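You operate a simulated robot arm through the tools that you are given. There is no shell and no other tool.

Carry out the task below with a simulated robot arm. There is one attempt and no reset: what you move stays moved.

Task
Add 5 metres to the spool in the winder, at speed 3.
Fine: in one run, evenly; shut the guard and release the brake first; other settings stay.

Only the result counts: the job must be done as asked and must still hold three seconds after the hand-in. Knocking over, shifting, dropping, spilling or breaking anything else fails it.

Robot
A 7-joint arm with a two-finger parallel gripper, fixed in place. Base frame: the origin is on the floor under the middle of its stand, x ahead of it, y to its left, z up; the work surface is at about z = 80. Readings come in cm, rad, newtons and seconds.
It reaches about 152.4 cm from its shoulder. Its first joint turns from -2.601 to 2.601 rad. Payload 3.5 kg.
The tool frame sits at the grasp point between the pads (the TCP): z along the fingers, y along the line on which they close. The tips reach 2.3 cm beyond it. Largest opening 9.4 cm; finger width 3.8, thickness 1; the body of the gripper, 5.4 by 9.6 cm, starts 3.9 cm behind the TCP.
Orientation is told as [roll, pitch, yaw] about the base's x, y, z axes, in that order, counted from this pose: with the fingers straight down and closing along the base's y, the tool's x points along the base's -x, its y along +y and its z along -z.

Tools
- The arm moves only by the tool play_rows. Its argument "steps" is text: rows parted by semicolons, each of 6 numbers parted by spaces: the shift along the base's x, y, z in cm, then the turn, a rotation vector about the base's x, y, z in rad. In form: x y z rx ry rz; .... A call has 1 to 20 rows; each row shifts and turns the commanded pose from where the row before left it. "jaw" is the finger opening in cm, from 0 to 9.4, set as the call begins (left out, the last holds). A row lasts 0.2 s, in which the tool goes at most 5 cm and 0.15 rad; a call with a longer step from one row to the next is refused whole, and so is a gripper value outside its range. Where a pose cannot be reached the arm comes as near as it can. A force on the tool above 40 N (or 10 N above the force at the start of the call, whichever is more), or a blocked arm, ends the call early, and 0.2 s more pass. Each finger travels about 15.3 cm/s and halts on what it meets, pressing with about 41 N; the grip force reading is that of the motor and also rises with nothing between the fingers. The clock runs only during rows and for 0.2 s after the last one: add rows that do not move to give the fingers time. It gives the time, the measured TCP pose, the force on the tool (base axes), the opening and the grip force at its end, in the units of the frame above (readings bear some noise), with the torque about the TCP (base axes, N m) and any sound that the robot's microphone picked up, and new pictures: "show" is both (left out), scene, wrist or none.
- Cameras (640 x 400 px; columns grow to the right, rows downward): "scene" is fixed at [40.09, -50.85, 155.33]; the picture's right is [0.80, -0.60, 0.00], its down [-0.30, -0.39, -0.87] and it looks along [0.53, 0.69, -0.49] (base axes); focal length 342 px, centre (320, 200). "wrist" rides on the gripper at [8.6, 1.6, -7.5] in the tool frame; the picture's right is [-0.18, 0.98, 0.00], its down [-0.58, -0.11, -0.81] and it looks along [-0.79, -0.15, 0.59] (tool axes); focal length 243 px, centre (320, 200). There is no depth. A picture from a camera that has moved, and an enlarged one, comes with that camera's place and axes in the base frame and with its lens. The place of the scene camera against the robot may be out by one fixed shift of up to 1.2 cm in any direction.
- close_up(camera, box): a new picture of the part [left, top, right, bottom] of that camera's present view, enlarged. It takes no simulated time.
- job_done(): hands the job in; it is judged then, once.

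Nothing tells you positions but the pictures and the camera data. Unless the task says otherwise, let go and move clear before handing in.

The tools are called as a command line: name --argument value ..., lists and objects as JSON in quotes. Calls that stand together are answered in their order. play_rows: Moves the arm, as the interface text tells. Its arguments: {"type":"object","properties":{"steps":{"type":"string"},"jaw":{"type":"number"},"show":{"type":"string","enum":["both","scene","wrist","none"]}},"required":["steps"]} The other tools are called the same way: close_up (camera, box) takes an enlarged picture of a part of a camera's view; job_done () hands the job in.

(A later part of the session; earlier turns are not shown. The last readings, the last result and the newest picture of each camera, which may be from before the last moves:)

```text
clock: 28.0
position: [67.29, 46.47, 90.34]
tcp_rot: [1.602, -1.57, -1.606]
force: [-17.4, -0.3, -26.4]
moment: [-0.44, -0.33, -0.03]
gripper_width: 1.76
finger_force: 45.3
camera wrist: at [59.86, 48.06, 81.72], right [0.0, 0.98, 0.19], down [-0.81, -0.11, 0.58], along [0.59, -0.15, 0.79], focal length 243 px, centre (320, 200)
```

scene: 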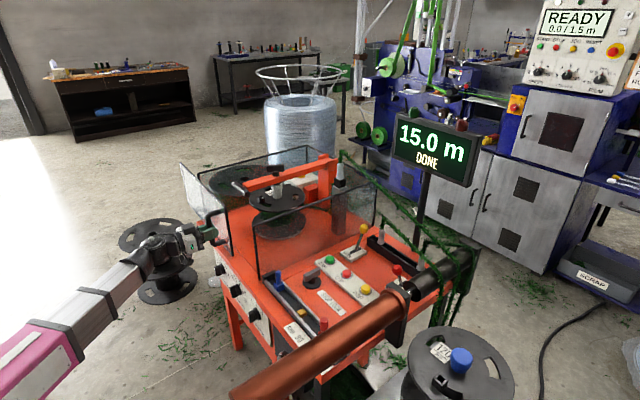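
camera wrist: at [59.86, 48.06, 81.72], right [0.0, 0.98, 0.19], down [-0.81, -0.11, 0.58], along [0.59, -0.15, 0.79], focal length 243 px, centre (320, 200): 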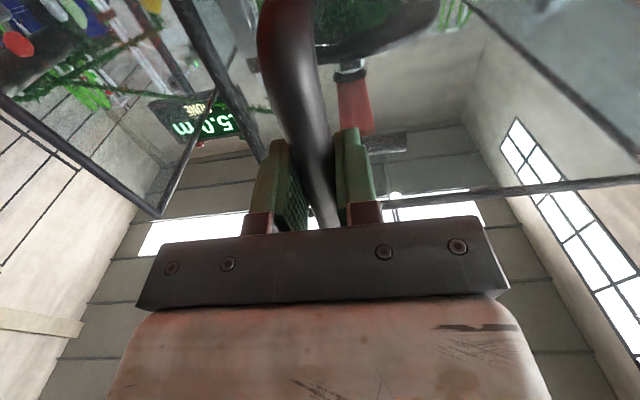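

The door slides well. Some sideways strain built up from the tight grip, so I loosen the jaws slightly and push with the rear finger instead.

play_rows --steps "0 0 0 0 0 0; 0 0 0 0 0 0; 0 -1.5 0 0 0 0; 0 -2 0 0 0 0; 0 -2 0 0 0 0; 0 -2 0 0 0 0" --jaw 3

```text
clock: 29.4
position: [67.28, 38.94, 90.49]
tcp_rot: [2.384, -1.568, -2.386]
force: [-1.3, 1.3, 0.6]
moment: [0.0, -0.01, 0.04]
gripper_width: 3.03
finger_force: 0.2
camera wrist: at [59.78, 40.53, 81.78], right [0.0, 0.98, 0.19], down [-0.81, -0.11, 0.58], along [0.59, -0.15, 0.79], focal length 243 px, centre (320, 200)
```

scene: 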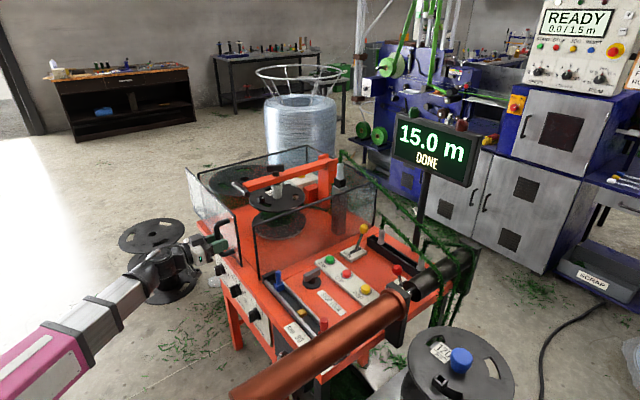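
wrist: 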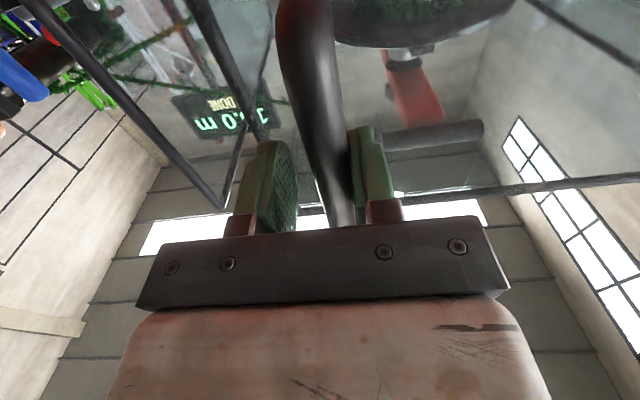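

play_rows --steps "0 -1.5 0 0 0 0; 0 -1.5 0 0 0 0; 0 -1.5 0 0 0 0; 0 -1 0 0 0 0; 0 -1 0 0 0 0"

```text
clock: 30.6
position: [67.43, 32.47, 90.6]
tcp_rot: [2.332, -1.57, -2.333]
force: [0.4, 1.2, 0.5]
moment: [0.0, -0.04, -0.01]
gripper_width: 3.05
finger_force: 1.0
camera wrist: at [59.89, 34.1, 81.81], right [0.0, 0.98, 0.19], down [-0.81, -0.11, 0.58], along [0.59, -0.15, 0.79], focal length 243 px, centre (320, 200)
```

scene: 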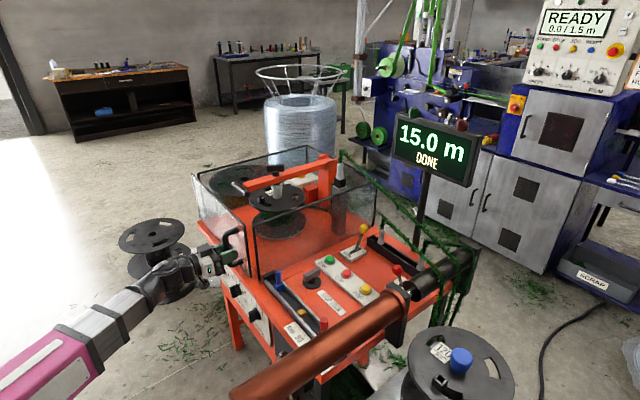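
wrist: 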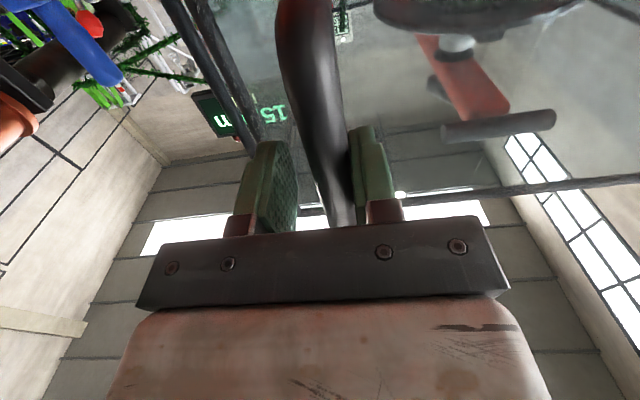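

play_rows --steps "0 -0.7 0 0 0 0; 0 -0.7 0 0 0 0; 0 -0.7 0 0 0 0; 0 -0.7 0 0 0 0"

```text
clock: 31.6
position: [67.45, 29.8, 90.46]
tcp_rot: [2.604, -1.569, -2.604]
force: [0.9, 8.0, 4.0]
moment: [-0.05, 0.04, 0.0]
gripper_width: 3.35
finger_force: 3.8
camera wrist: at [59.85, 31.31, 81.84], right [0.0, 0.98, 0.19], down [-0.81, -0.11, 0.58], along [0.59, -0.15, 0.79], focal length 243 px, centre (320, 200)
```

scene: 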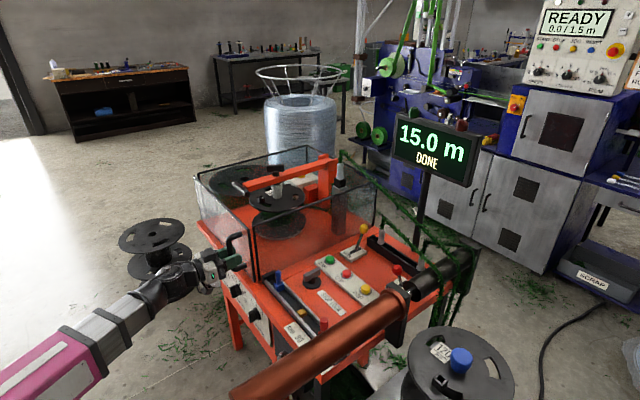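
wrist: 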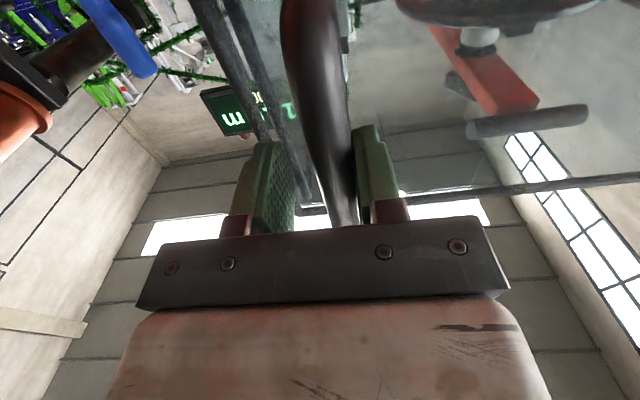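

Force is rising, so the door may be at its end stop. I push a little further to confirm.

play_rows --steps "0 -0.4 0 0 0 0; 0 -0.4 0 0 0 0; 0 -0.4 0 0 0 0" --show "wrist"

close_up --camera "scene" --box '[190, 140, 310, 300]'

```text
clock: 32.4
position: [67.4, 29.16, 90.45]
tcp_rot: [2.563, -1.57, -2.548]
force: [-3.1, 28.5, 0.7]
moment: [-0.11, 0.2, 0.16]
gripper_width: 4.24
finger_force: 14.6
stopped in row 3: the force on the tool passed its limit at 42 N (the readings are from after the stop); the commanded pose is now the measured one
camera wrist: at [59.85, 30.7, 81.83], right [-0.02, 0.98, 0.19], down [-0.81, -0.12, 0.58], along [0.59, -0.14, 0.79], focal length 243 px, centre (320, 200)
```

wrist: 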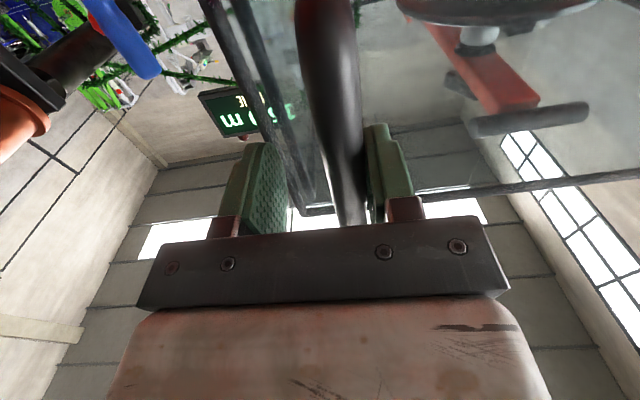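

```text
2.50 times, centred on (250, 220) of scene
camera zoom: at [40.09, -50.85, 155.33], right [0.8, -0.6, 0.0], down [-0.3, -0.39, -0.87], along [0.53, 0.69, -0.49], focal length 856 px, centre (495, 150)
```

zoom: 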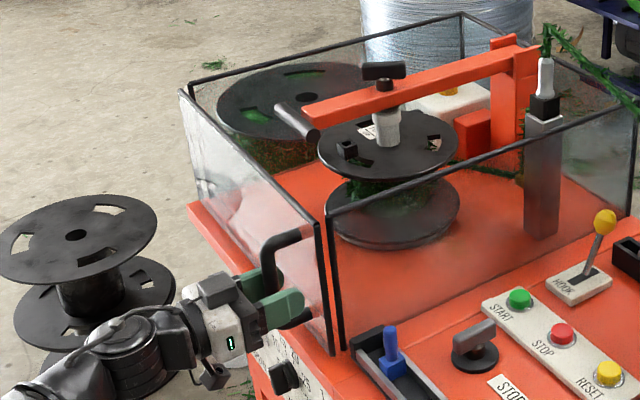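

The door is at its end stop and lines up with the guard's corners. I open the jaws, centre them on the bar and back straight out.

play_rows --steps "0 0.6 0 0 0 0; 0 0.6 0 0 0 0; 0 0 0 0 0 0; -2.5 0 0 0 0 0; -2.5 0 0 0 0 0; -2.5 0 0 0 0 0; -2.5 0 0 0 0 0; -2.5 0 0 0 0 0; -2.5 0 0 0 0 0" --jaw 6

```text
clock: 34.4
position: [55.58, 32.37, 90.39]
tcp_rot: [2.357, -1.568, -2.349]
force: [0.8, -0.1, 0.4]
moment: [-0.02, 0.0, 0.0]
gripper_width: 6.0
finger_force: 0.1
out of reach, approached as far as the arm can: row 8, 9
camera wrist: at [48.01, 33.85, 81.82], right [-0.01, 0.98, 0.19], down [-0.81, -0.12, 0.58], along [0.59, -0.15, 0.79], focal length 243 px, centre (320, 200)
```

scene: 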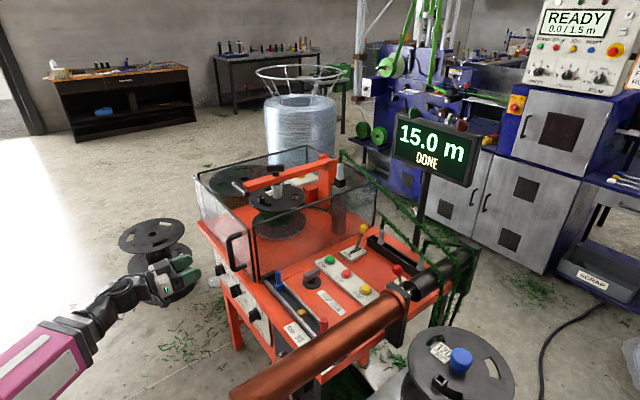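
wrist: 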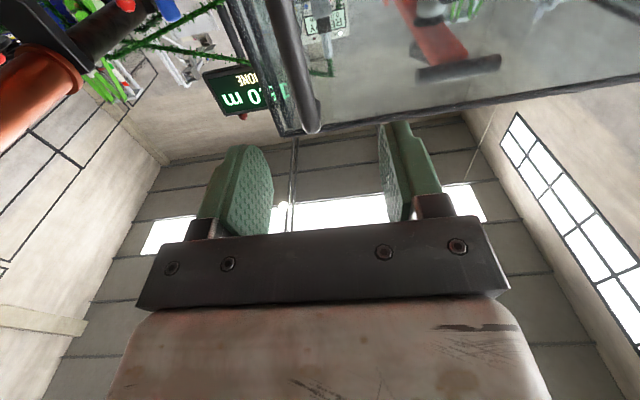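

The guard is shut. Now the SPEED dial at about [73.8, 62, 60]: I move in front of it with fingers forward and jaws closing sideways, since its bar is vertical.

play_rows --steps "0.2 3.7 -2 0 0 0; 0.2 3.7 -2 0 0 0; 0.2 3.7 -2 0 0 0; 0.2 3.7 -2 0 0 0; 0.2 3.7 -2 0 0 0; 0.2 3.7 -2 0 0 0; 0.2 3.7 -2 0 0 0; 0.2 3.7 -2 0 0 0; 0 0 -3.6 0 0 0; 0 0 -3.6 0 0 0; 0 0 -3.6 0 0 0; 0 0 -3.6 0 0 0"

```text
clock: 37.0
position: [57.21, 61.84, 60.03]
tcp_rot: [2.5, -1.566, -2.49]
force: [-0.3, -0.1, 0.5]
moment: [-0.04, -0.02, -0.01]
gripper_width: 5.98
finger_force: 0.0
camera wrist: at [49.66, 63.4, 51.37], right [-0.01, 0.98, 0.19], down [-0.81, -0.12, 0.58], along [0.59, -0.15, 0.79], focal length 243 px, centre (320, 200)
```

scene: 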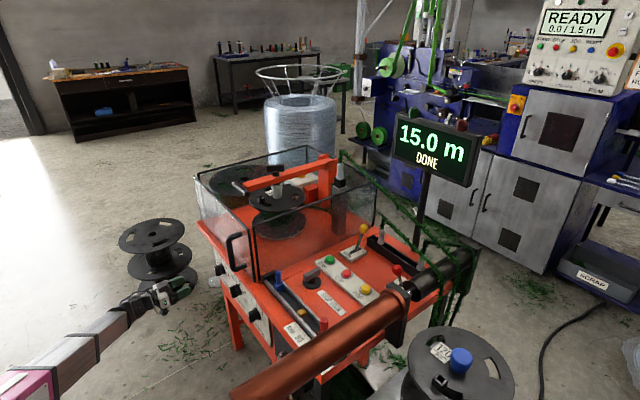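
wrist: 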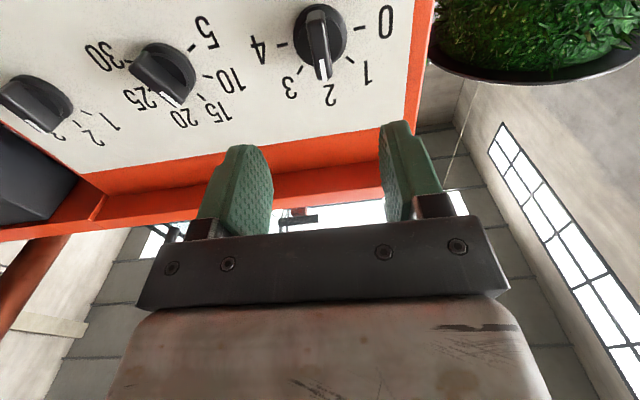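

close_up --camera "wrist" --box '[240, 0, 420, 112]'

close_up --camera "wrist" --box '[80, 10, 260, 135]'

close_up --camera "wrist" --box '[0, 60, 140, 150]'

```text
3.56 times, centred on (330, 56) of wrist
camera zoom: at [49.66, 63.4, 51.37], right [-0.01, 0.98, 0.19], down [-0.81, -0.12, 0.58], along [0.59, -0.15, 0.79], focal length 863 px, centre (284, 712)
```

zoom: 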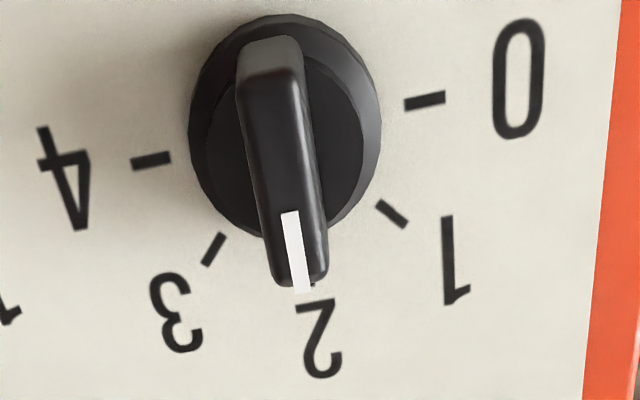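

```text
3.20 times, centred on (170, 72) of wrist
camera zoom: at [49.66, 63.4, 51.37], right [-0.01, 0.98, 0.19], down [-0.81, -0.12, 0.58], along [0.59, -0.15, 0.79], focal length 776 px, centre (800, 608)
```

zoom: 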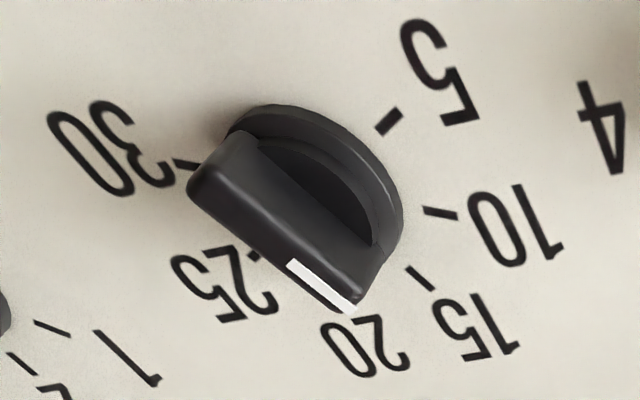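

```text
4.44 times, centred on (70, 105) of wrist
camera zoom: at [49.66, 63.4, 51.37], right [-0.01, 0.98, 0.19], down [-0.81, -0.12, 0.58], along [0.59, -0.15, 0.79], focal length 1078 px, centre (1431, 622)
```

zoom: 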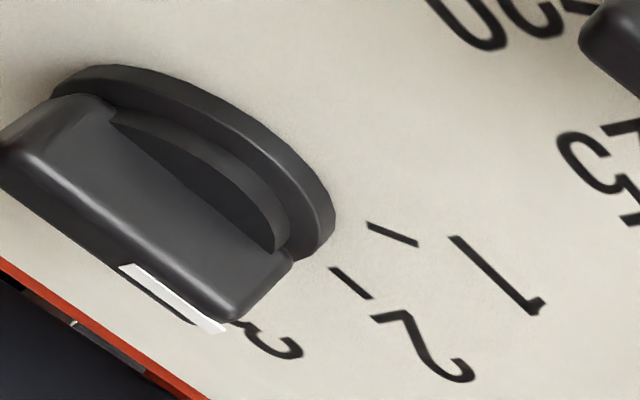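

SPEED points at 2 and METRES at 15. The SPEED bar is centred at about y=62.0, z=59.6 with its front near x=70.6. I advance so the finger tips straddle the bar without reaching the hub.

play_rows --steps "2.4 0.03 -0.08 0 0 0; 2.4 0.03 -0.08 0 0 0; 2.4 0.03 -0.08 0 0 0; 2.4 0.03 -0.08 0 0 0; 2.0 0.03 -0.08 0 0 0; 0 0 0 0 0 0" --jaw 4

```text
clock: 38.4
position: [68.67, 61.83, 59.62]
tcp_rot: [2.293, -1.568, -2.285]
force: [0.2, -0.2, -0.4]
moment: [0.03, 0.02, -0.02]
gripper_width: 4.0
finger_force: 0.0
camera wrist: at [61.16, 63.38, 50.94], right [-0.01, 0.98, 0.19], down [-0.81, -0.12, 0.58], along [0.59, -0.15, 0.79], focal length 243 px, centre (320, 200)
```

scene: 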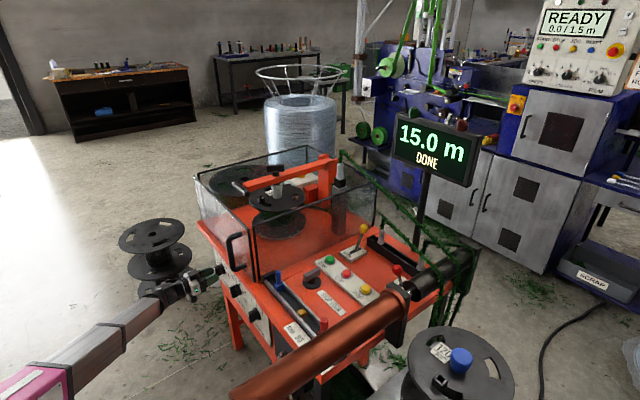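
wrist: 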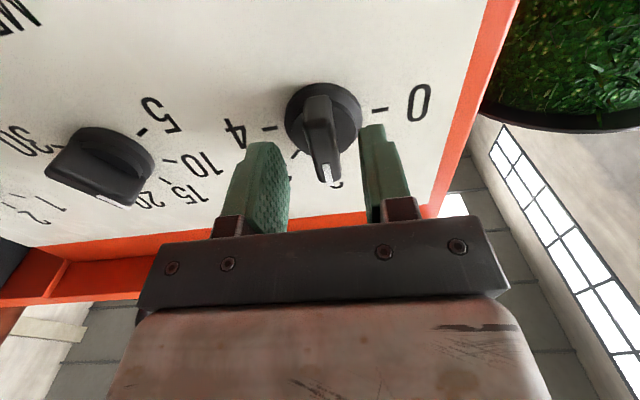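

play_rows --steps "0.6 0 0 0 0 0; 0.6 0 0 0 0 0" --show "wrist"

```text
clock: 39.0
position: [69.97, 61.88, 59.49]
tcp_rot: [2.393, -1.568, -2.384]
force: [0.1, -0.1, -0.3]
moment: [0.02, -0.01, 0.0]
gripper_width: 3.99
finger_force: 0.0
camera wrist: at [62.39, 63.39, 50.86], right [-0.01, 0.98, 0.19], down [-0.81, -0.12, 0.58], along [0.59, -0.15, 0.79], focal length 243 px, centre (320, 200)
```

wrist: 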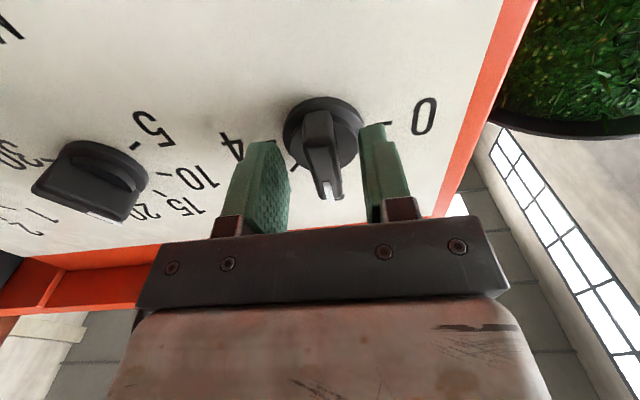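

play_rows --steps "0 0 0 0 0 0; 0 0 0 0 0 0; 0 0 0 0 0 0" --jaw 0 --show "wrist"

```text
clock: 39.8
position: [69.97, 61.84, 59.43]
tcp_rot: [2.621, -1.57, -2.613]
force: [4.3, 16.0, 3.5]
moment: [-0.12, 0.13, -0.33]
gripper_width: 1.48
finger_force: 45.1
camera wrist: at [62.39, 63.5, 50.86], right [-0.01, 0.98, 0.19], down [-0.81, -0.12, 0.58], along [0.59, -0.14, 0.79], focal length 243 px, centre (320, 200)
```

wrist: 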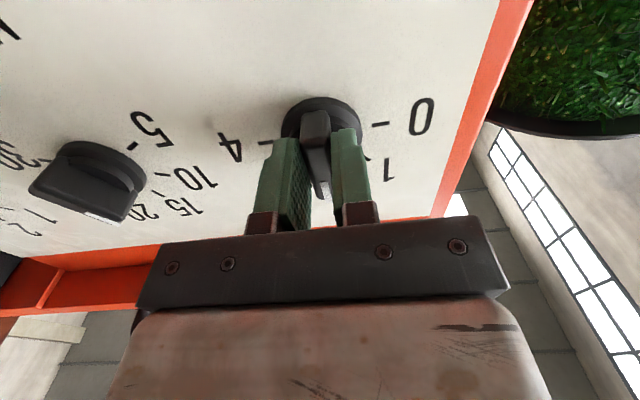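

Gripped at 1.48 cm. I shift slightly to relieve the side load and turn 45° clockwise (positive about +x) from 2 to 3.

play_rows --steps "0 0.15 0 0 0 0; 0 0 0 0.1 0 0; 0 0 0 0.1 0 0; 0 0 0 0.1 0 0; 0 0 0 0.1 0 0; 0 0 0 0.1 0 0; 0 0 0 0.1 0 0; 0 0 0 0.1 0 0; 0 0 0 0.085 0 0; 0 0 0 0 0 0"

```text
clock: 41.7
position: [69.95, 62.35, 59.68]
tcp_rot: [1.586, -0.861, -1.572]
force: [-2.9, 9.6, 1.7]
moment: [-0.08, -0.38, -1.1]
gripper_width: 1.51
finger_force: 44.9
stopped in row 9: the force on the tool passed its limit at 42 N (the readings are from after the stop); the commanded pose is now the measured one
camera wrist: at [62.37, 69.11, 54.07], right [-0.01, 0.63, 0.78], down [-0.81, -0.47, 0.36], along [0.59, -0.62, 0.51], focal length 243 px, centre (320, 200)
```

scene: 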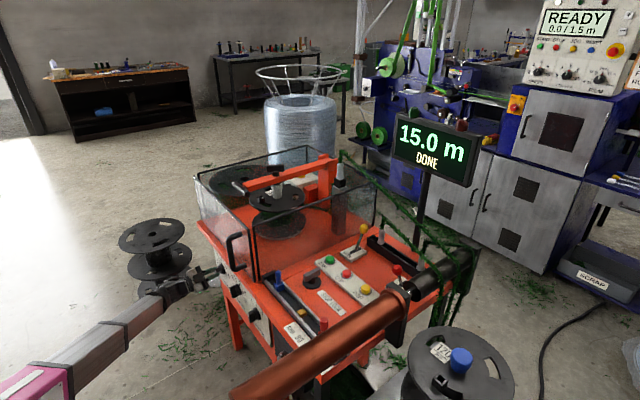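
wrist: 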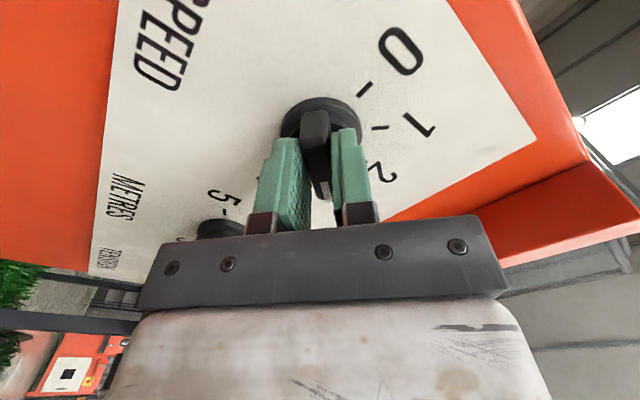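

The tool rolled about 41° before the force limit. I'll open the jaws and look at where the knob settled.

play_rows --steps "0 0 0 0 0 0; 0 0 0 0 0 0; -2.5 0 0 0 0 0; -2.5 0 0 0 0 0; -2.5 0 0 0 0 0" --jaw 4 --show "wrist"

close_up --camera "wrist" --box '[240, 20, 440, 170]'

```text
clock: 42.9
position: [62.49, 62.17, 59.74]
tcp_rot: [1.586, -0.863, -1.573]
force: [0.5, 0.3, -0.7]
moment: [-0.01, -0.01, 0.01]
gripper_width: 4.01
finger_force: 0.1
camera wrist: at [54.94, 69.05, 54.25], right [-0.01, 0.63, 0.78], down [-0.81, -0.47, 0.36], along [0.59, -0.62, 0.51], focal length 243 px, centre (320, 200)
```

wrist: 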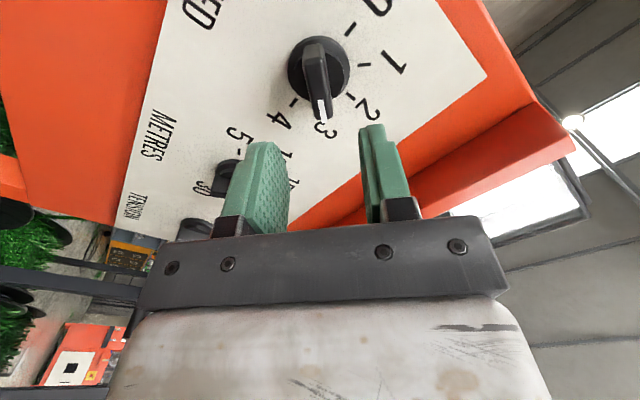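

```text
2.67 times, centred on (340, 95) of wrist
camera zoom: at [54.94, 69.05, 54.25], right [-0.01, 0.63, 0.78], down [-0.81, -0.47, 0.36], along [0.59, -0.62, 0.51], focal length 647 px, centre (267, 480)
```

zoom: 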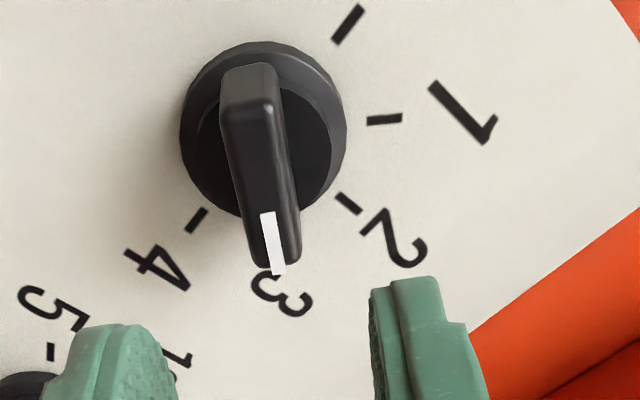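

The pointer is at 3, perhaps 4° short. I set the gripper roll to exactly 45° and squeeze the bar again, so the flat pads align it.

play_rows --steps "2.4 -0.05 0 0.078 0 0; 2.5 0 0 0 0 0; 2.5 0 0 0 0 0; 0 0 0 0 0 0" --jaw 4 --show "none"

play_rows --steps "0 0 0 0 0 0; 0 0 0 0 0 0; 0 0 0 0 0 0" --jaw 0 --show "wrist"

```text
clock: 43.9
position: [69.79, 62.16, 59.5]
tcp_rot: [1.587, -0.782, -1.572]
force: [0.8, -0.7, -0.2]
moment: [0.0, 0.01, -0.01]
gripper_width: 4.0
finger_force: 0.1
```

```text
clock: 44.7
position: [69.83, 62.24, 59.75]
tcp_rot: [1.589, -0.784, -1.577]
force: [9.2, 16.4, 30.5]
moment: [-0.11, 0.34, 0.24]
gripper_width: 1.47
finger_force: 45.1
camera wrist: at [62.25, 69.46, 54.7], right [-0.02, 0.56, 0.83], down [-0.81, -0.5, 0.32], along [0.59, -0.66, 0.46], focal length 243 px, centre (320, 200)
```

wrist: 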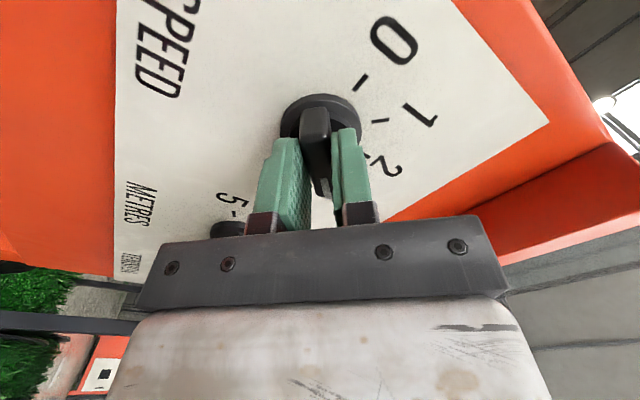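

play_rows --steps "0 0 0 0 0 0; 0 0 0 0 0 0; -2.5 0 0 0 0 0; -2.5 0 0 0 0 0; -2.5 0 0 0 0 0" --jaw 4 --show "wrist"

close_up --camera "wrist" --box '[240, 20, 440, 170]'

```text
clock: 45.9
position: [62.32, 62.2, 59.51]
tcp_rot: [1.585, -0.784, -1.572]
force: [-0.5, 0.2, 1.4]
moment: [-0.01, 0.02, 0.01]
gripper_width: 4.01
finger_force: 0.0
camera wrist: at [54.79, 69.34, 54.52], right [-0.01, 0.56, 0.83], down [-0.81, -0.5, 0.33], along [0.59, -0.66, 0.46], focal length 243 px, centre (320, 200)
```

wrist: 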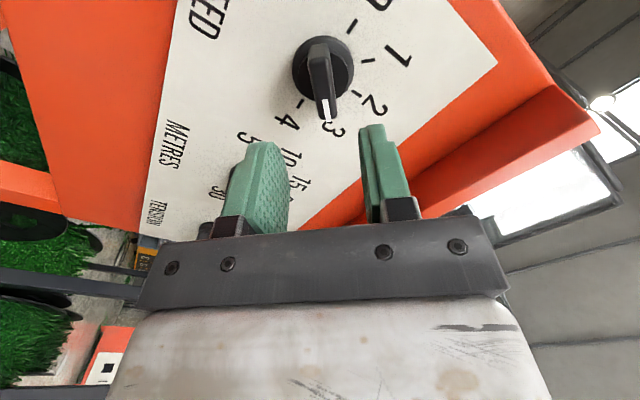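

```text
2.67 times, centred on (340, 95) of wrist
camera zoom: at [54.79, 69.34, 54.52], right [-0.01, 0.56, 0.83], down [-0.81, -0.5, 0.33], along [0.59, -0.66, 0.46], focal length 647 px, centre (267, 480)
```

zoom: 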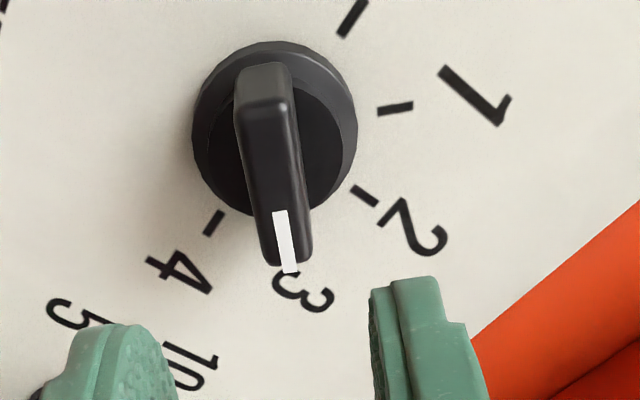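

SPEED now points cleanly at 3. Next is METRES, at about [73.8, 47.2, 59.8] with its bar 22.5° left of vertical. I move in front of it and roll the jaws to match.

play_rows --steps "-0.25 -1.875 0.04 -0.1472 0 0; -0.25 -1.875 0.04 -0.1472 0 0; -0.25 -1.875 0.04 -0.1472 0 0; -0.25 -1.875 0.04 -0.1472 0 0; -0.25 -1.875 0.04 -0.1472 0 0; -0.25 -1.875 0.04 -0.1472 0 0; -0.25 -1.875 0.04 -0.1472 0 0; -0.25 -1.875 0.04 -0.1472 0 0" --show "wrist"

```text
clock: 47.7
position: [60.27, 47.03, 59.89]
tcp_rot: [-1.561, -1.178, 1.574]
force: [0.2, 0.1, 0.2]
moment: [-0.04, 0.0, -0.03]
gripper_width: 4.02
finger_force: 0.0
camera wrist: at [52.72, 45.27, 51.36], right [-0.01, 0.98, -0.21], down [-0.81, 0.11, 0.58], along [0.59, 0.17, 0.79], focal length 243 px, centre (320, 200)
```

wrist: 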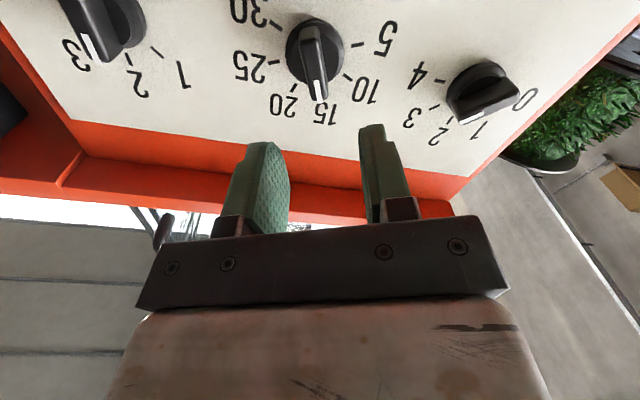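

The jaws line up with the METRES bar. Before gripping, I check in free air that the wrist can roll the needed further 90°.

play_rows --steps "0 0 0 -0.143 0 0; 0 0 0 -0.143 0 0; 0 0 0 -0.143 0 0; 0 0 0 -0.143 0 0; 0 0 0 -0.143 0 0; 0 0 0 -0.143 0 0; 0 0 0 -0.143 0 0; 0 0 0 -0.143 0 0; 0 0 0 -0.143 0 0; 0 0 0 -0.143 0 0; 0 0 0 -0.14 0 0" --show "wrist"

```text
clock: 50.1
position: [60.42, 47.15, 59.94]
tcp_rot: [-1.557, 0.39, 1.571]
force: [0.5, -0.2, -0.6]
moment: [0.0, -0.01, 0.04]
gripper_width: 4.01
finger_force: 0.0
camera wrist: at [52.85, 38.59, 61.86], right [-0.01, -0.2, -0.98], down [-0.8, 0.58, -0.11], along [0.59, 0.79, -0.17], focal length 243 px, centre (320, 200)
```

wrist: 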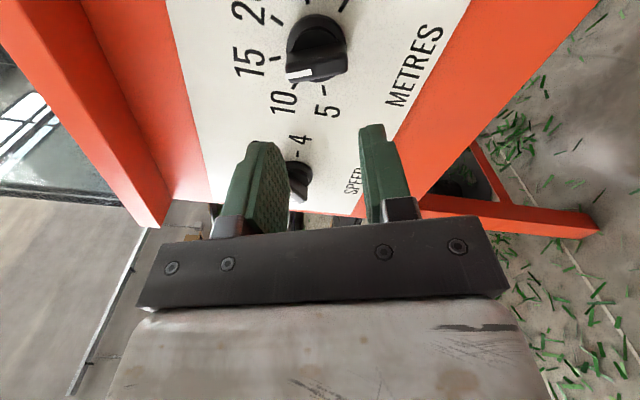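

The full turn is reachable. I roll back to the bar's angle, advance to the knob and grip it.

play_rows --steps "0 0 0 0.143 0 0; 0 0 0 0.143 0 0; 0 0 0 0.143 0 0; 0 0 0 0.143 0 0; 0 0 0 0.143 0 0; 0 0 0 0.143 0 0; 0 0 0 0.143 0 0; 0 0 0 0.143 0 0; 0 0 0 0.143 0 0; 0 0 0 0.143 0 0; 0 0 0 0.14 0 0; 2.4 0 0 0 0 0; 2.4 0 0 0 0 0; 2.4 0 0 0 0 0; 2.2 0 0 0 0 0; 0 0 0 0 0 0" --show "wrist"

```text
clock: 53.5
position: [69.64, 47.08, 60.01]
tcp_rot: [-1.562, -1.181, 1.574]
force: [0.0, 0.1, -1.3]
moment: [-0.02, 0.01, 0.02]
gripper_width: 3.97
finger_force: 0.0
camera wrist: at [62.04, 45.2, 51.4], right [-0.01, 0.98, -0.2], down [-0.81, 0.11, 0.58], along [0.59, 0.17, 0.79], focal length 243 px, centre (320, 200)
```

wrist: 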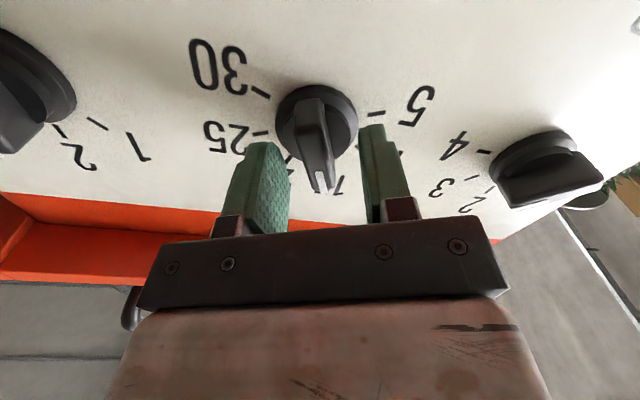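

play_rows --steps "0.2 0 0 0 0 0; 0 0 0 0 0 0; 0 0 0 0 0 0" --jaw 0 --show "wrist"

```text
clock: 54.4
position: [69.62, 46.95, 60.0]
tcp_rot: [-1.563, -1.183, 1.571]
force: [-8.7, -4.3, -0.9]
moment: [-0.03, -0.87, -0.14]
gripper_width: 1.49
finger_force: 45.1
stopped in row 3: the force on the tool passed its limit at 41 N (the readings are from after the stop); the commanded pose is now the measured one
camera wrist: at [62.09, 45.08, 51.46], right [-0.01, 0.98, -0.2], down [-0.81, 0.11, 0.58], along [0.59, 0.17, 0.79], focal length 243 px, centre (320, 200)
```

wrist: 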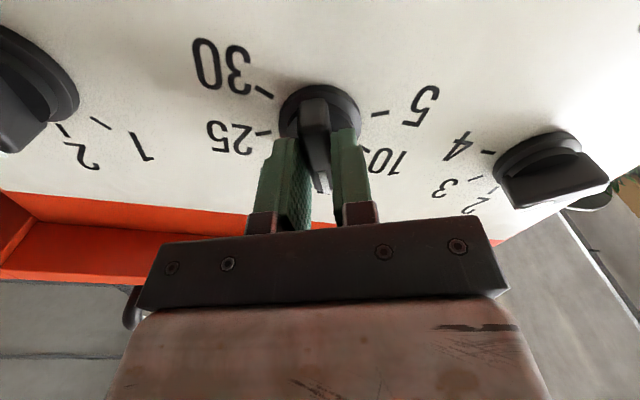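

Gripped. I turn the knob counter-clockwise (negative about +x) toward 10 first and check.

play_rows --steps "0 0 0 -0.1 0 0; 0 0 0 -0.1 0 0; 0 0 0 -0.1 0 0; 0 0 0 -0.1 0 0; 0 0 0 -0.1 0 0; 0 0 0 -0.1 0 0; 0 0 0 -0.1 0 0; 0 0 0 -0.085 0 0" --show "wrist"

```text
clock: 56.2
position: [69.82, 46.83, 60.13]
tcp_rot: [-1.563, -0.396, 1.569]
force: [-20.2, -17.8, 7.4]
moment: [-0.01, -0.5, -0.44]
gripper_width: 1.49
finger_force: 45.2
camera wrist: at [62.08, 39.52, 55.34], right [-0.01, 0.55, -0.84], down [-0.8, 0.49, 0.33], along [0.59, 0.68, 0.44], focal length 243 px, centre (320, 200)
```

wrist: 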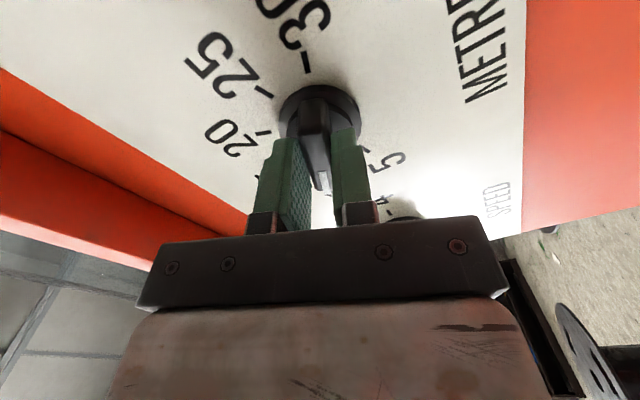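

Turned 45° so far with modest force. I continue the second 45° to 5, easing the side load slightly.

play_rows --steps "-0.1 -0.1 0.05 -0.1 0 0; 0 -0.05 0 -0.1 0 0; 0 0 0 -0.1 0 0; 0 0 0 -0.1 0 0; 0 0 0 -0.1 0 0; 0 0 0 -0.1 0 0; 0 0 0 -0.1 0 0; 0 0 0 -0.085 0 0" --show "wrist"

```text
clock: 58.0
position: [69.74, 46.88, 60.13]
tcp_rot: [-1.562, 0.391, 1.572]
force: [-0.7, 8.0, 18.7]
moment: [0.02, -0.44, 1.08]
gripper_width: 1.48
finger_force: 45.4
camera wrist: at [62.11, 38.3, 62.02], right [-0.01, -0.2, -0.98], down [-0.81, 0.58, -0.11], along [0.59, 0.79, -0.17], focal length 243 px, centre (320, 200)
```

wrist: 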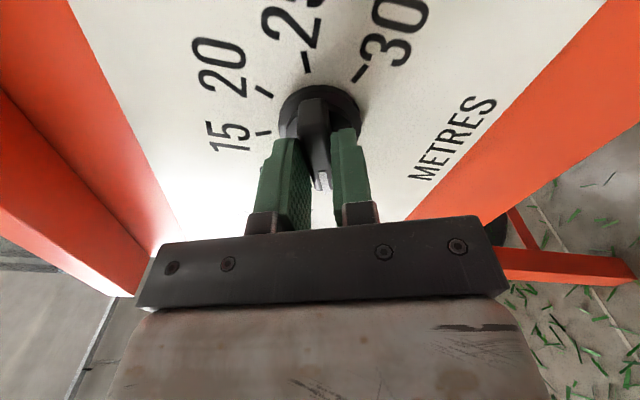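

The knob has turned the full 90°. I release it and back off to check the reading.

play_rows --steps "0 0 0 0 0 0; 0 0 0 0 0 0; -2.5 0 0 0 0 0; -2.5 0 0 0 0 0; -2.5 0 0 0 0 0" --jaw 4 --show "both"

close_up --camera "wrist" --box '[220, 0, 440, 165]'

```text
clock: 59.2
position: [62.21, 46.89, 60.11]
tcp_rot: [-1.56, 0.387, 1.571]
force: [0.4, -0.4, -0.4]
moment: [-0.01, 0.01, 0.03]
gripper_width: 4.0
finger_force: 0.0
camera wrist: at [54.62, 38.28, 62.02], right [-0.01, -0.2, -0.98], down [-0.8, 0.58, -0.11], along [0.59, 0.79, -0.17], focal length 243 px, centre (320, 200)
```

scene: 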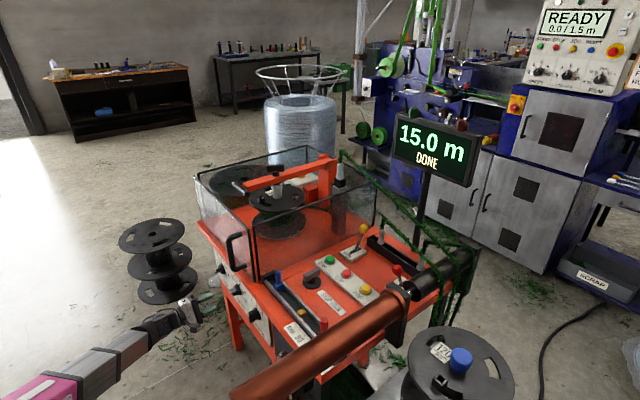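
wrist: 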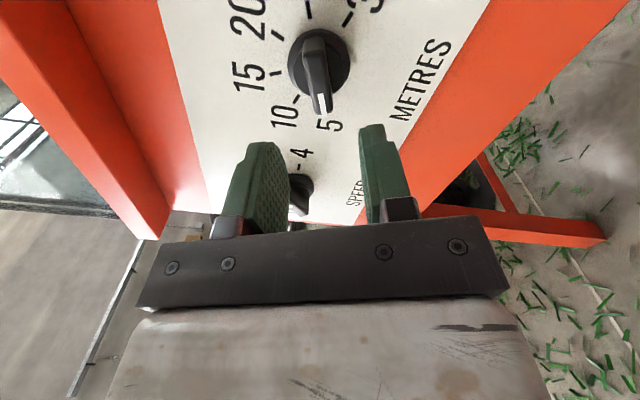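

```text
2.42 times, centred on (330, 82) of wrist
camera zoom: at [54.62, 38.28, 62.02], right [-0.01, -0.2, -0.98], down [-0.8, 0.58, -0.11], along [0.59, 0.79, -0.17], focal length 588 px, centre (296, 485)
```

zoom: 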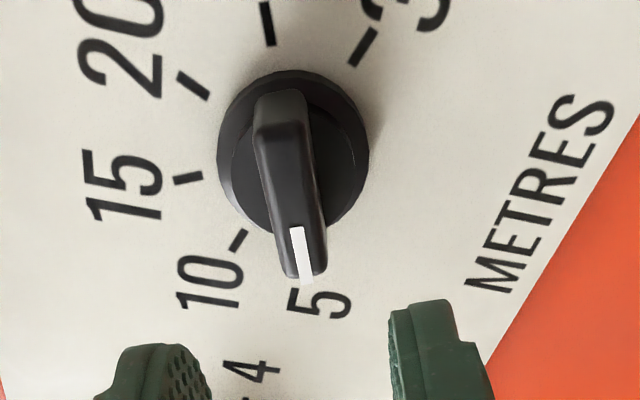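

METRES is now at 5. Next comes the top panel: I raise the gripper clear of the winder and roll it so the camera ends up on the +y side, away from the copper pipe and the garland strands.

play_rows --steps "0 0 4.5 0.147 0 0; 0 0 4.5 0.147 0 0; 0 0 4.5 0.147 0 0; 0 0 4.5 0.147 0 0; 0 0 4.5 0.147 0 0; 0 0 4.5 0.147 0 0; 0 0 4.5 0.147 0 0; 0 0 4.5 0.147 0 0; 0 0 4.5 0.147 0 0; 0 0 4.5 0.147 0 0; 0 0 4.5 0.147 0 0; 0 0 4.5 0.147 0 0" --jaw 0 --show "scene"

play_rows --steps "1 -2 0.2 0.147 0 0; 1 -2 0.2 0.147 0 0; 1 -2 0.2 0.147 0 0; 1 -2 0.2 0.147 0 0; 1 -2 0.2 0.147 0 0; 1 -2 0.2 0.147 0 0; 1 -2 0.2 0.147 0 0; 1 -2 0.2 0.147 0 0; 1 -2 0.2 0.147 0 0; 1 -2 0.2 0.147 0 0; 1 -2 0.2 0.147 0 0; 1 -2 0.2 0.147 0 0" --show "both"

```text
clock: 61.8
position: [62.12, 46.76, 113.99]
tcp_rot: [-1.557, -1.38, 1.567]
force: [0.0, 0.8, -0.5]
moment: [0.02, 0.01, -0.03]
gripper_width: 0.01
finger_force: 40.9
```

scene: 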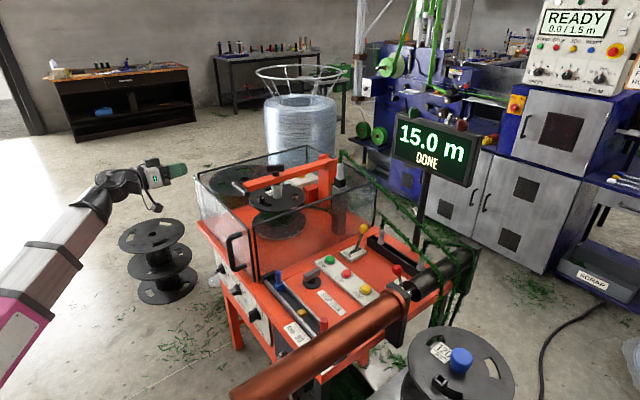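

```text
clock: 64.4
position: [74.04, 22.57, 116.53]
tcp_rot: [1.581, -0.001, -1.571]
force: [-0.1, -1.1, 0.4]
moment: [0.02, 0.0, 0.02]
gripper_width: 0.0
finger_force: 41.0
camera wrist: at [66.54, 31.34, 118.13], right [-0.01, -0.18, 0.98], down [-0.81, -0.58, -0.12], along [0.59, -0.79, -0.14], focal length 243 px, centre (320, 200)
```

scene: 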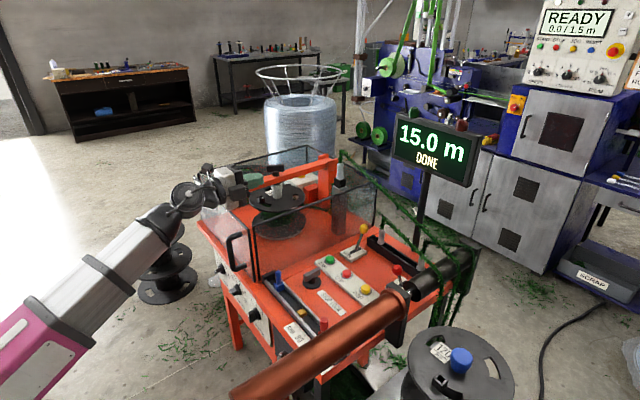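
wrist: 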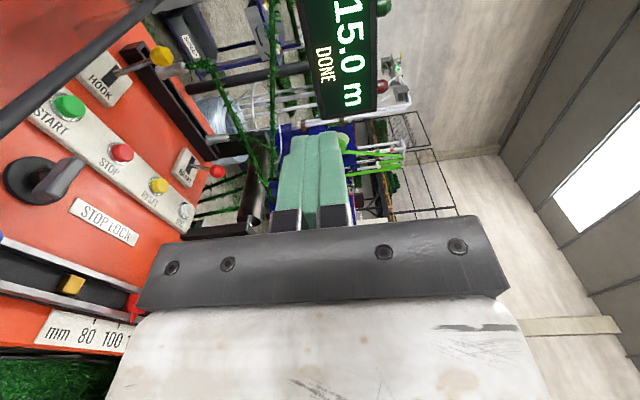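

close_up --camera "wrist" --box '[60, 20, 260, 220]'

close_up --camera "wrist" --box '[0, 230, 160, 360]'

```text
2.00 times, centred on (160, 120) of wrist
camera zoom: at [66.54, 31.34, 118.13], right [-0.01, -0.18, 0.98], down [-0.81, -0.58, -0.12], along [0.59, -0.79, -0.14], focal length 485 px, centre (640, 360)
```

zoom: 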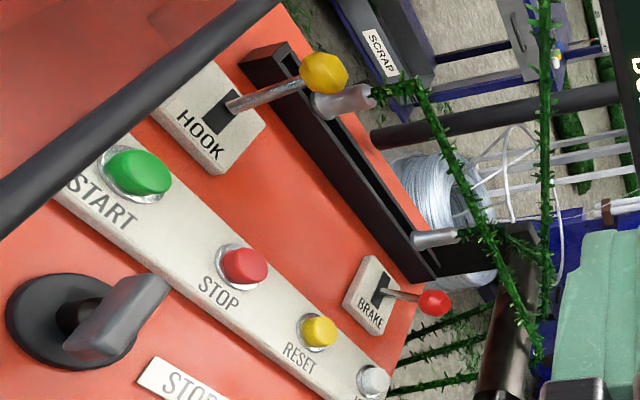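

```text
3.08 times, centred on (80, 295) of wrist
camera zoom: at [66.54, 31.34, 118.13], right [-0.01, -0.18, 0.98], down [-0.81, -0.58, -0.12], along [0.59, -0.79, -0.14], focal length 746 px, centre (1058, -92)
```

zoom: 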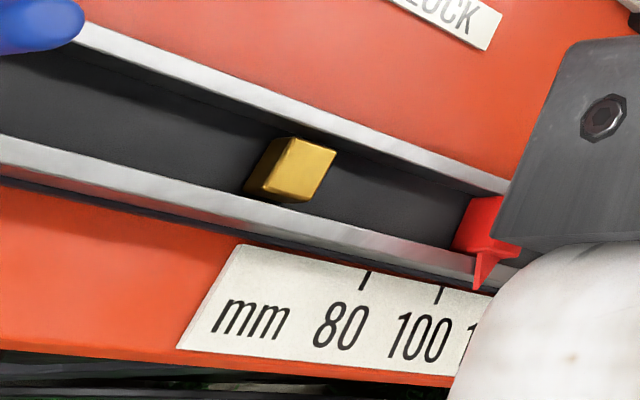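

The red pointer sits exactly on 100 mm, matching the spool, so the stops are right. The brake lever's red ball is at about [104, -3.3, 88.8], leaning towards the robot. I'll pitch the fingers down to about 33°, come in from slightly +y to stay clear of the pipe and garland, and then push the lever away (+x).

play_rows --steps "1.8 -1.96 -0.5 0 0.114 0; 1.8 -1.96 -0.5 0 0.114 0; 1.8 -1.96 -0.5 0 0.114 0; 1.8 -1.96 -0.5 0 0.114 0; 1.8 -1.96 -0.5 0 0.114 0; 1.8 -1.96 -0.5 0 0 -0.06; 1.8 -1.96 -0.5 0 0 -0.06; 1.8 -1.96 -0.5 0 0 -0.06; 1.8 -1.96 -0.5 0 0 -0.06; 1.8 -1.96 -0.5 0 0 -0.06"

```text
clock: 66.6
position: [92.07, 3.1, 111.5]
tcp_rot: [1.012, -0.003, -1.87]
force: [1.0, 0.1, -0.5]
moment: [0.03, -0.01, -0.01]
gripper_width: 0.0
finger_force: 41.0
camera wrist: at [89.29, 12.97, 116.91], right [0.44, -0.33, 0.83], down [-0.88, -0.34, 0.34], along [0.17, -0.88, -0.44], focal length 243 px, centre (320, 200)
```

scene: 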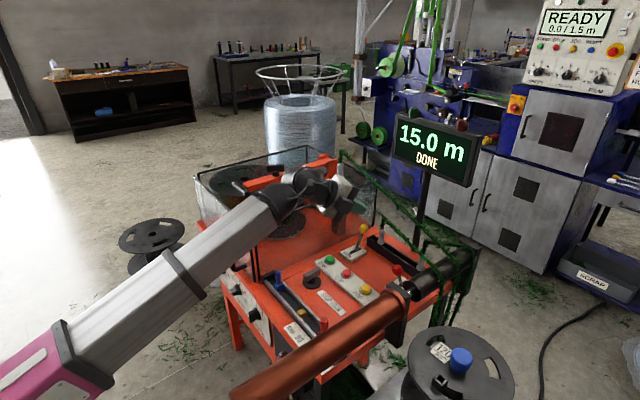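
wrist: 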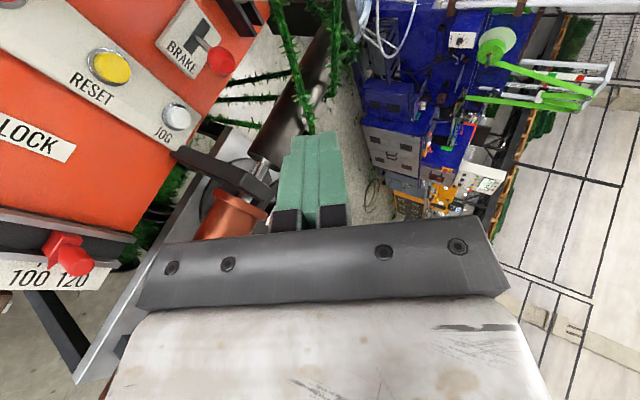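

close_up --camera "wrist" --box '[130, 0, 290, 110]'

close_up --camera "wrist" --box '[0, 200, 140, 300]'

```text
3.64 times, centred on (210, 55) of wrist
camera zoom: at [89.29, 12.97, 116.91], right [0.44, -0.33, 0.83], down [-0.88, -0.34, 0.34], along [0.17, -0.88, -0.44], focal length 882 px, centre (720, 727)
```

zoom: 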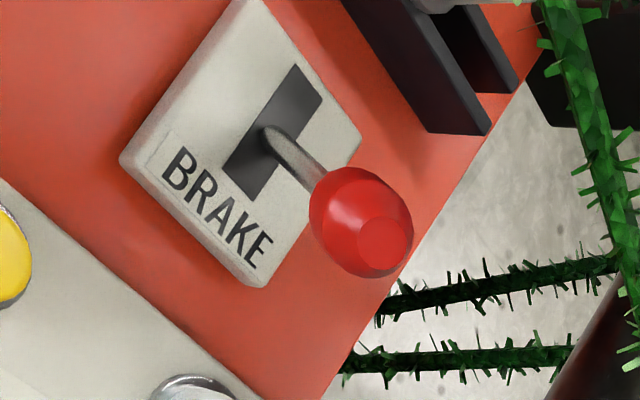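

```text
4.00 times, centred on (70, 250) of wrist
camera zoom: at [89.29, 12.97, 116.91], right [0.44, -0.33, 0.83], down [-0.88, -0.34, 0.34], along [0.17, -0.88, -0.44], focal length 970 px, centre (1320, 0)
```

zoom: 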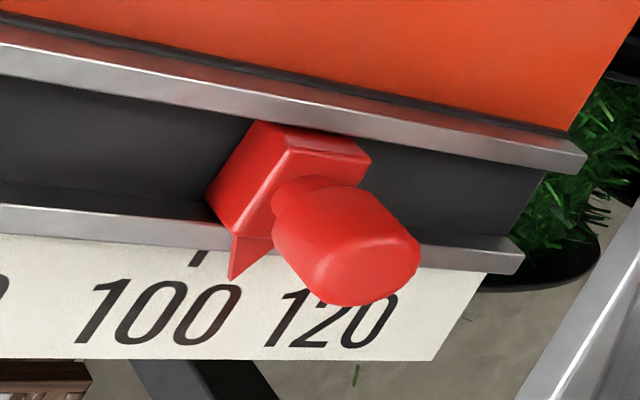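

I descend to just behind the brake ball (its near side is at x≈102), with the finger tips at ball height.

play_rows --steps "0.39 -1.02 -2.9 0 0 0; 0.39 -1.02 -2.9 0 0 0; 0.39 -1.02 -2.9 0 0 0; 0.39 -1.02 -2.9 0 0 0; 0.39 -1.02 -2.9 0 0 0; 0.9 -0.05 -1.75 0 0 0; 0.9 -0.05 -1.75 0 0 0; 0.9 -0.05 -1.75 0 0 0; 0.9 -0.05 -1.75 0 0 0"

```text
clock: 68.6
position: [97.62, -2.14, 89.84]
tcp_rot: [1.012, -0.001, -1.871]
force: [0.8, 0.2, 0.6]
moment: [0.0, 0.04, 0.01]
gripper_width: 0.0
finger_force: 40.9
camera wrist: at [94.86, 7.84, 95.26], right [0.44, -0.33, 0.83], down [-0.88, -0.34, 0.34], along [0.17, -0.88, -0.44], focal length 243 px, centre (320, 200)
```

scene: 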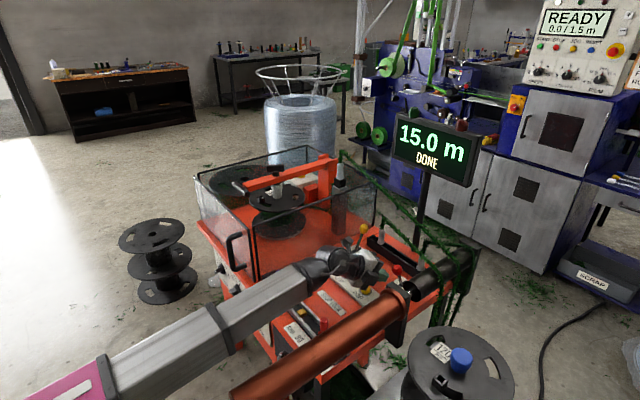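
wrist: 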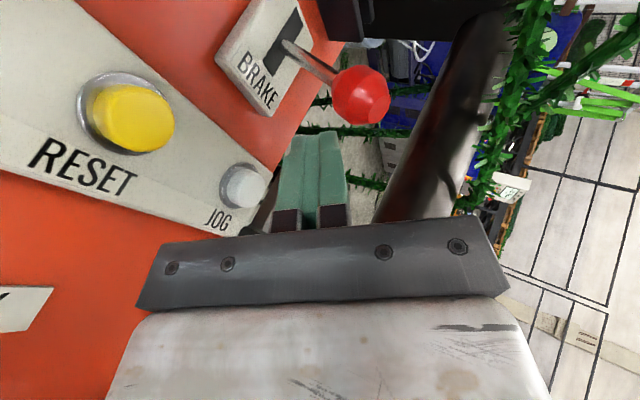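

The finger tips are level with the ball and right behind it. I push +x and watch the force.

play_rows --steps "1 0 0.4 0 0 0; 1 0 0 0 0 0; 1 0 0 0 0 0; 1 0 0 0 0 0; 0.8 0 0 0 0 0; 0.8 0 0 0 0 0"

```text
clock: 70.0
position: [103.31, -2.1, 90.22]
tcp_rot: [1.008, -0.001, -1.871]
force: [0.0, 0.2, -0.6]
moment: [-0.02, -0.02, 0.01]
gripper_width: 0.0
finger_force: 41.0
camera wrist: at [100.6, 7.78, 95.57], right [0.45, -0.33, 0.83], down [-0.88, -0.34, 0.34], along [0.17, -0.88, -0.44], focal length 243 px, centre (320, 200)
```

scene: 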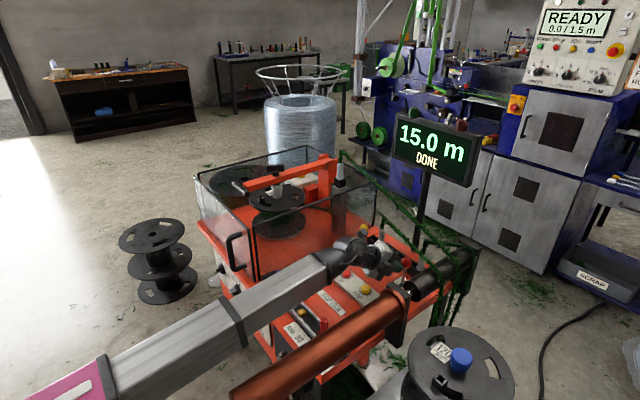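
wrist: 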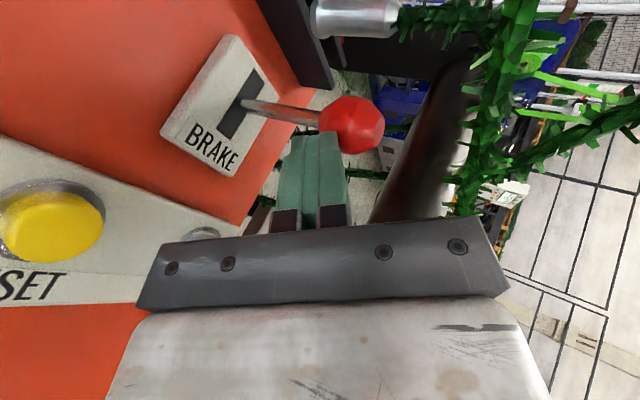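

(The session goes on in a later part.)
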